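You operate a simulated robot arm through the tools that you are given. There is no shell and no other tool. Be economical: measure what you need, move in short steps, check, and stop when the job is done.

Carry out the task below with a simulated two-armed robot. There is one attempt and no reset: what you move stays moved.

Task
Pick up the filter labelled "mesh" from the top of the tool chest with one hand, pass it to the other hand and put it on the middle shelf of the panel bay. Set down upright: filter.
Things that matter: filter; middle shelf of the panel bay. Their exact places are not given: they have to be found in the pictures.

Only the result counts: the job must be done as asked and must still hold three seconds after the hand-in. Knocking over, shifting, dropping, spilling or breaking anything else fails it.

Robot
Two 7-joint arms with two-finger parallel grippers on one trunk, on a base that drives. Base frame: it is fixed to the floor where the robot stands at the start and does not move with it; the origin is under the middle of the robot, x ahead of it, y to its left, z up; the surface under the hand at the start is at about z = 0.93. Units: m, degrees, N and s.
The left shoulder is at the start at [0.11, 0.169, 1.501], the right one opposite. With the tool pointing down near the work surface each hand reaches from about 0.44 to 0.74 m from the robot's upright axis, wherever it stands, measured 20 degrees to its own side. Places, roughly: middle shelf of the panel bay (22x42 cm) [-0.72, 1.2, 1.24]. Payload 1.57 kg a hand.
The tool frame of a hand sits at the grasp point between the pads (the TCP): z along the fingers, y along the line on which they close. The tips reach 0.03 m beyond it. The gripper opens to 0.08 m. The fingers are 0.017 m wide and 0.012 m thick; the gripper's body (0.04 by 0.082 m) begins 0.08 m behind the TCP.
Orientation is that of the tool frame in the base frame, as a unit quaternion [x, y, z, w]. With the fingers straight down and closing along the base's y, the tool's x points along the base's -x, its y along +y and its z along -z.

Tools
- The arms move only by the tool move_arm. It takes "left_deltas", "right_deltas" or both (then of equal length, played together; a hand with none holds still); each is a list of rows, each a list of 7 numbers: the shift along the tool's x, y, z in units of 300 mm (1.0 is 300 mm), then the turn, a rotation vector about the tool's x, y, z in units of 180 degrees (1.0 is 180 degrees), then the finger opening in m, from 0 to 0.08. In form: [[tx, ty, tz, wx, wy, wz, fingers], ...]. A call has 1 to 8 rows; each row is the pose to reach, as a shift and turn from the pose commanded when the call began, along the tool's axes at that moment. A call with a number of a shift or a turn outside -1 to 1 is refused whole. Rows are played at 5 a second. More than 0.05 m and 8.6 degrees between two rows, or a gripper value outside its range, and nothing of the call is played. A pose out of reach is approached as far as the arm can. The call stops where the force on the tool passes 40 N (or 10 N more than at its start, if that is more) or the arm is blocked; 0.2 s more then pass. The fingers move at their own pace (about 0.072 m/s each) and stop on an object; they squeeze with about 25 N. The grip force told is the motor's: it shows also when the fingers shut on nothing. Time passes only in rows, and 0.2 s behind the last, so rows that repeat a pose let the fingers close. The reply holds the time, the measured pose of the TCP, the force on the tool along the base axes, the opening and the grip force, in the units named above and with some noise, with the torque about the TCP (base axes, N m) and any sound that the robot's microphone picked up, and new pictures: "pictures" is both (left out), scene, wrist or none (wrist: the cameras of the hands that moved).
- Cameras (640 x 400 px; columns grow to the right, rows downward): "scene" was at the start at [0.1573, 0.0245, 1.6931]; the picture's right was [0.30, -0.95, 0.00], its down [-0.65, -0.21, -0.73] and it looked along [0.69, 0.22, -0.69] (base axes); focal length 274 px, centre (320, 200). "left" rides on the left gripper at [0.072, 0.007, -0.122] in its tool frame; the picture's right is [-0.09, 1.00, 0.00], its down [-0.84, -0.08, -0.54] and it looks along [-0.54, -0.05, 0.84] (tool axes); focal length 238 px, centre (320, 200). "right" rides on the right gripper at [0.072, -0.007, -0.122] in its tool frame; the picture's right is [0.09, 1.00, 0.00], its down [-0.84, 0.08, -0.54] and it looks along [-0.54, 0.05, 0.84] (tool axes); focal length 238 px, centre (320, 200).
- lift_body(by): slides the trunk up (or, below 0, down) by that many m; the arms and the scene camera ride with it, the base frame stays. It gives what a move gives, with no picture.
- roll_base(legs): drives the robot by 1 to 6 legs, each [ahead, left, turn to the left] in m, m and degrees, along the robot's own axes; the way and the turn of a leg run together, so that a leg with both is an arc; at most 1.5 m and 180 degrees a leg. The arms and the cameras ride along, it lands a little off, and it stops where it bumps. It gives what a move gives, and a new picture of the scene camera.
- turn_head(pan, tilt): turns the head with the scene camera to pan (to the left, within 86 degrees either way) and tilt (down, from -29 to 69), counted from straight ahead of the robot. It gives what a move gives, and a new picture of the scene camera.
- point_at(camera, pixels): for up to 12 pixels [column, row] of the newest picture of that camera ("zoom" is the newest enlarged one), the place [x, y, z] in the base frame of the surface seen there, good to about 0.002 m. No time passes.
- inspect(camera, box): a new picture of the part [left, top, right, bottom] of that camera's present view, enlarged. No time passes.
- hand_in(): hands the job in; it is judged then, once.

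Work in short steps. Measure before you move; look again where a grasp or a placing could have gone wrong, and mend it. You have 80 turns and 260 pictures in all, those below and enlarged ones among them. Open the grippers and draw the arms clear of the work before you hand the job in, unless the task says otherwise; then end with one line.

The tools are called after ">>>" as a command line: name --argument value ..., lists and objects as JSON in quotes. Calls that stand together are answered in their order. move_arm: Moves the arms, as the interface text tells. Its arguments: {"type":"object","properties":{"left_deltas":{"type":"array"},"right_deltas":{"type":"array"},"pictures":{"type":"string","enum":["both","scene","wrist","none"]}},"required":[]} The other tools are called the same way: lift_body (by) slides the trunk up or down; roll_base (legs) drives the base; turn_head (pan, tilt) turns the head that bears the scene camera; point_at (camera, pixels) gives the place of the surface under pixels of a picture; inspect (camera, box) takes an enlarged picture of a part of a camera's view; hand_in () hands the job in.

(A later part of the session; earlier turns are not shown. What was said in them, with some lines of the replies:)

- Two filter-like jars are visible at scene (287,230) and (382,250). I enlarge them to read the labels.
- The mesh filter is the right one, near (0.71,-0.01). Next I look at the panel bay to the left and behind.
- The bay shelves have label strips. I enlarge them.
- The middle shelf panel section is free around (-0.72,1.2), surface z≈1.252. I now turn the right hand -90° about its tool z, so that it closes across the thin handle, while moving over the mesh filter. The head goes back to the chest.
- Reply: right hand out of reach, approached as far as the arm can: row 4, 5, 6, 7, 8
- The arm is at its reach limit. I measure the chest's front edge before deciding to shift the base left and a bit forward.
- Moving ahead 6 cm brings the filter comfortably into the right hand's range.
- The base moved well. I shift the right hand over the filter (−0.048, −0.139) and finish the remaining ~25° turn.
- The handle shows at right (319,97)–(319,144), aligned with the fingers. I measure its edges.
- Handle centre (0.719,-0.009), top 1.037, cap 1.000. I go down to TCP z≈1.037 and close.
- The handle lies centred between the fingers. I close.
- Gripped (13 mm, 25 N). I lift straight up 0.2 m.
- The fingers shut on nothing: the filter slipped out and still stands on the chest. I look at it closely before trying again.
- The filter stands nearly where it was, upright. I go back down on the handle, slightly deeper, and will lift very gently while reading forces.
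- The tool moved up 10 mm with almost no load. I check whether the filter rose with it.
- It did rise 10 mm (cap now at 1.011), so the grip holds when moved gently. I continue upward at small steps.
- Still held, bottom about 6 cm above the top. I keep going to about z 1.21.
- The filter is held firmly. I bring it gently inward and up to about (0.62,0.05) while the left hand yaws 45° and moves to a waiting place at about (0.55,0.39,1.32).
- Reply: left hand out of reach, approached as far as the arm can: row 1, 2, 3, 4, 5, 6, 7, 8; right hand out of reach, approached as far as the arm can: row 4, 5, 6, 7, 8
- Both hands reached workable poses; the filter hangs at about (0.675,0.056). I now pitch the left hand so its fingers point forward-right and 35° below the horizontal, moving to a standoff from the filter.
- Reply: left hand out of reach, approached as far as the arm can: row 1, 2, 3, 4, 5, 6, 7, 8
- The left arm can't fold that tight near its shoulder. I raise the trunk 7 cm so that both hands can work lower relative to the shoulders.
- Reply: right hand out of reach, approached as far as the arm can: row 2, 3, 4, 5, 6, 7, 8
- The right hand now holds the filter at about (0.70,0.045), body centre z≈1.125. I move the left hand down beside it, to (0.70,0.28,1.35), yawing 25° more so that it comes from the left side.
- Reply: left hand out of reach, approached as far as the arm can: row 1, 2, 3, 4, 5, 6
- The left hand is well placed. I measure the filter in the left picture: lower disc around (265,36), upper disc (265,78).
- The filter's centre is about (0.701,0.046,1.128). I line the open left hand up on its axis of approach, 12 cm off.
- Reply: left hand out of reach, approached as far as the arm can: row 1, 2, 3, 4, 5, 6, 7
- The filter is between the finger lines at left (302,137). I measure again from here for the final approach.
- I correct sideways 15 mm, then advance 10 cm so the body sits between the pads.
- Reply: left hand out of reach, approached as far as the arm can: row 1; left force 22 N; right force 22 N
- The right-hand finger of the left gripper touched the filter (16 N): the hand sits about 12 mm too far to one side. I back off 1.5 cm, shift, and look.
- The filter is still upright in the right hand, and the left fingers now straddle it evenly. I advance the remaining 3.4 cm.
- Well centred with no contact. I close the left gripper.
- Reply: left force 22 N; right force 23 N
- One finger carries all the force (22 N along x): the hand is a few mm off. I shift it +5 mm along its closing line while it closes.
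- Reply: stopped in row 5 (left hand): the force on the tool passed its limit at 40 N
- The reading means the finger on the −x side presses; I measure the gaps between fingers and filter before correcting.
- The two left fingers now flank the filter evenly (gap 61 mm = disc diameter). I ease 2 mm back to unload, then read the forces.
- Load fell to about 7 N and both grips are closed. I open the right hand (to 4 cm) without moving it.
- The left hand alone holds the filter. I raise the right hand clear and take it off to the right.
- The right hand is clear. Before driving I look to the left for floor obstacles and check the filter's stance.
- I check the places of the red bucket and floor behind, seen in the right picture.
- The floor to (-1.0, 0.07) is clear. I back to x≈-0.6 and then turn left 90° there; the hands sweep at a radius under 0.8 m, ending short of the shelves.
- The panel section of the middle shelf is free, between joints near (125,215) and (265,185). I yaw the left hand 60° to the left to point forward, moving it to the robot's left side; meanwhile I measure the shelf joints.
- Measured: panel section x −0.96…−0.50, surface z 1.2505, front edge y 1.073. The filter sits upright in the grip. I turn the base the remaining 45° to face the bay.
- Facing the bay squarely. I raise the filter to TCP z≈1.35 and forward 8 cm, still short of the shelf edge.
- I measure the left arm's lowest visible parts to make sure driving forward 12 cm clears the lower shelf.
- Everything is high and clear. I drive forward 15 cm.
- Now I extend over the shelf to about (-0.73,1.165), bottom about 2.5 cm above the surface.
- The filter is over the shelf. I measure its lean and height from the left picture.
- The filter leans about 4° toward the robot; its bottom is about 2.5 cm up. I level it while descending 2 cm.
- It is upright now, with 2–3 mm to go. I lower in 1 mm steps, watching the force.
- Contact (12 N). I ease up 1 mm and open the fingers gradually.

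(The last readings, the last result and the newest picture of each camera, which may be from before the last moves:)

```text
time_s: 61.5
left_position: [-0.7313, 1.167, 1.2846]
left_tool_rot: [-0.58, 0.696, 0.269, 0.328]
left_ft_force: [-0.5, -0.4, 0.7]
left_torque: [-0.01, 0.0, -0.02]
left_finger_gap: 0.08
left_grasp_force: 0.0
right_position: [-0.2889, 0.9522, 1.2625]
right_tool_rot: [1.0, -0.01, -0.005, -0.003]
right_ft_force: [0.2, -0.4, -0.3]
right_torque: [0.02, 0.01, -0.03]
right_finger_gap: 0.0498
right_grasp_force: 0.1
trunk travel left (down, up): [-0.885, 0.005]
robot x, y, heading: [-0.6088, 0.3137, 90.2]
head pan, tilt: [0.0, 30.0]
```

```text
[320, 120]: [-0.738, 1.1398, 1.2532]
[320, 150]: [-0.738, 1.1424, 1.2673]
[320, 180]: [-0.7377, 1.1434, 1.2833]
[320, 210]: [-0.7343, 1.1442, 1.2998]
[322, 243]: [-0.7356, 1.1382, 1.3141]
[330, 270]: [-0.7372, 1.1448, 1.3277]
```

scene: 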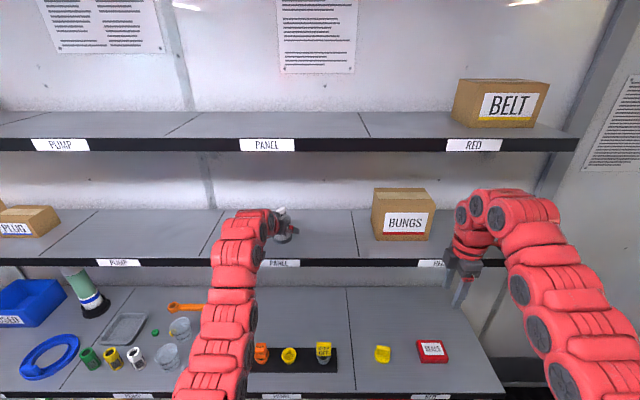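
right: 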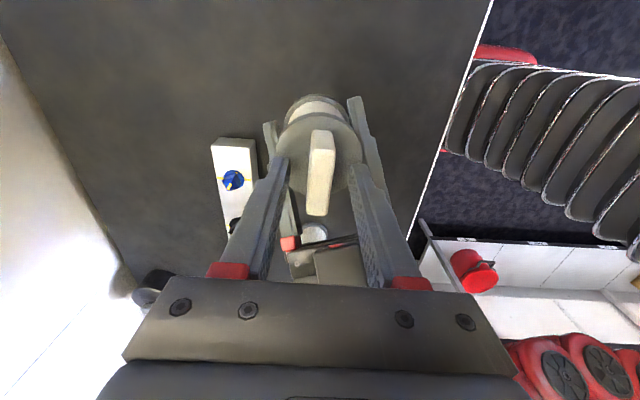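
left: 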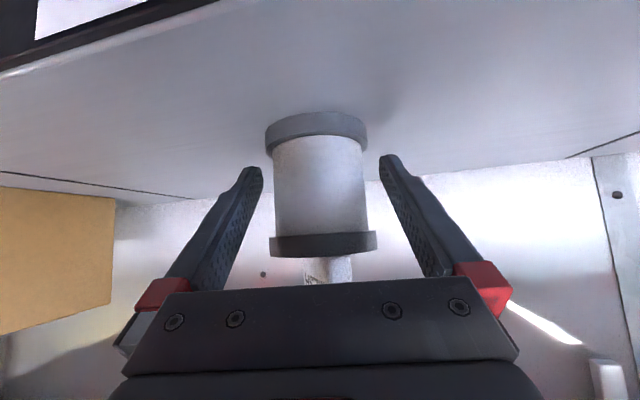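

The filter stands freely and upright. I withdraw straight back along the fingers.

>>> move_arm --left_deltas '[[0, 0, -0.04, 0, 0, 0, 0.08], [0, 0, -0.12, 0, 0, 0, 0.08], [0, 0, -0.22, 0, 0, 0, 0.08], [0, 0, -0.32, 0, 0, 0, 0.08], [0, 0, -0.42, 0, 0, 0, 0.08], [0, 0, -0.5, 0, 0, 0, 0.08]]'

```text
time_s: 62.9
left_position: [-0.7528, 1.0538, 1.3811]
left_tool_rot: [-0.58, 0.695, 0.27, 0.327]
left_ft_force: [0.2, -1.0, -0.3]
left_torque: [0.04, 0.04, 0.03]
left_finger_gap: 0.0802
left_grasp_force: 0.0
right_position: [-0.289, 0.9527, 1.2626]
right_tool_rot: [1.0, -0.01, -0.004, -0.003]
right_ft_force: [0.3, -0.2, 0.1]
right_torque: [-0.02, 0.03, 0.02]
right_finger_gap: 0.0502
right_grasp_force: 0.1
trunk travel left (down, up): [-0.885, 0.005]
robot x, y, heading: [-0.6096, 0.3139, 90.1]
head pan, tilt: [0.0, 30.0]
```

scene: 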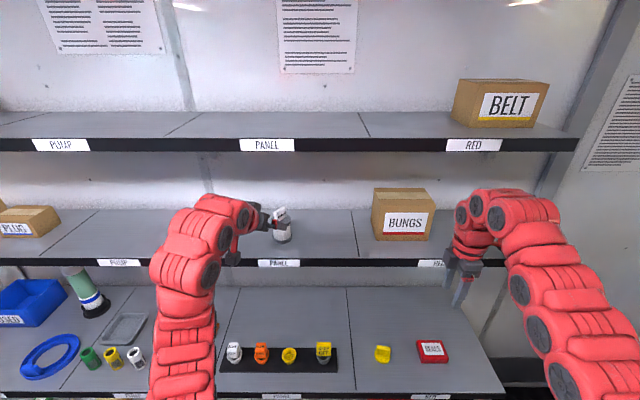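
left: 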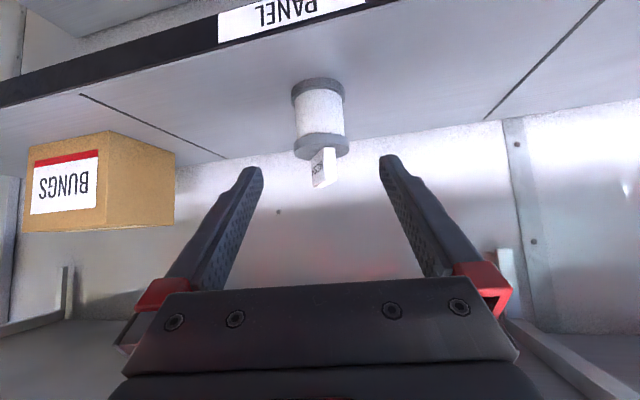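

Clear of the filter, so I back the base off 20 cm and check.

>>> roll_base --legs '[[-0.2, 0, 0]]'

>>> inspect --camera "scene" --box '[210, 160, 370, 270]'

```text
time_s: 64.5
left_position: [-0.7516, 0.8585, 1.38]
left_tool_rot: [-0.581, 0.695, 0.269, 0.327]
left_ft_force: [0.9, 0.1, -1.1]
left_torque: [-0.01, -0.04, 0.0]
left_finger_gap: 0.0801
left_grasp_force: 0.0
right_position: [-0.2888, 0.7561, 1.2619]
right_tool_rot: [1.0, -0.01, -0.004, -0.002]
right_ft_force: [0.8, 0.6, -0.1]
right_torque: [-0.02, 0.0, -0.03]
right_finger_gap: 0.05
right_grasp_force: 0.1
trunk travel left (down, up): [-0.885, 0.005]
robot x, y, heading: [-0.6132, 0.115, 90.3]
head pan, tilt: [0.0, 30.0]
```

scene: 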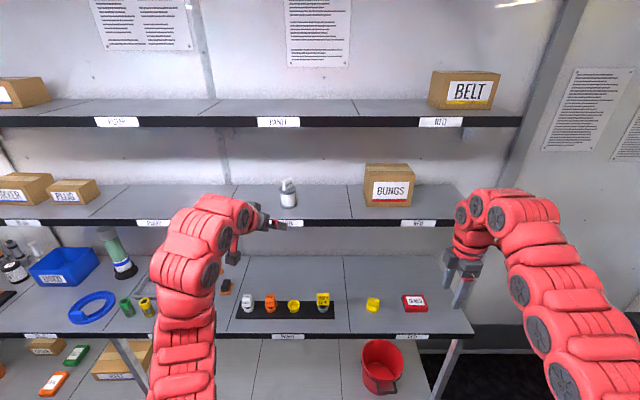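

```text
3.64 times, centred on (290, 215) of scene
```

zoom: 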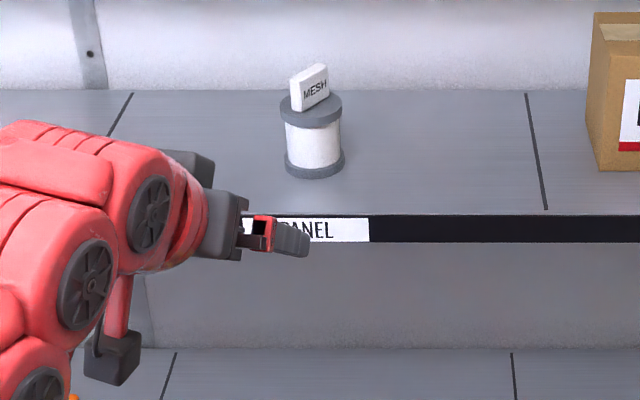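

The mesh filter stands upright on the panel bay's middle shelf. Both hands are open and clear, so I hand in.

>>> hand_in

```text
The job is handed in.
```

The "mesh" filter was picked up by the right hand, passed to the left, and is now standing upright on the middle shelf of the panel bay. My first lift slipped off the handle, but the filter stayed standing on the chest and I saw nothing else disturbed.
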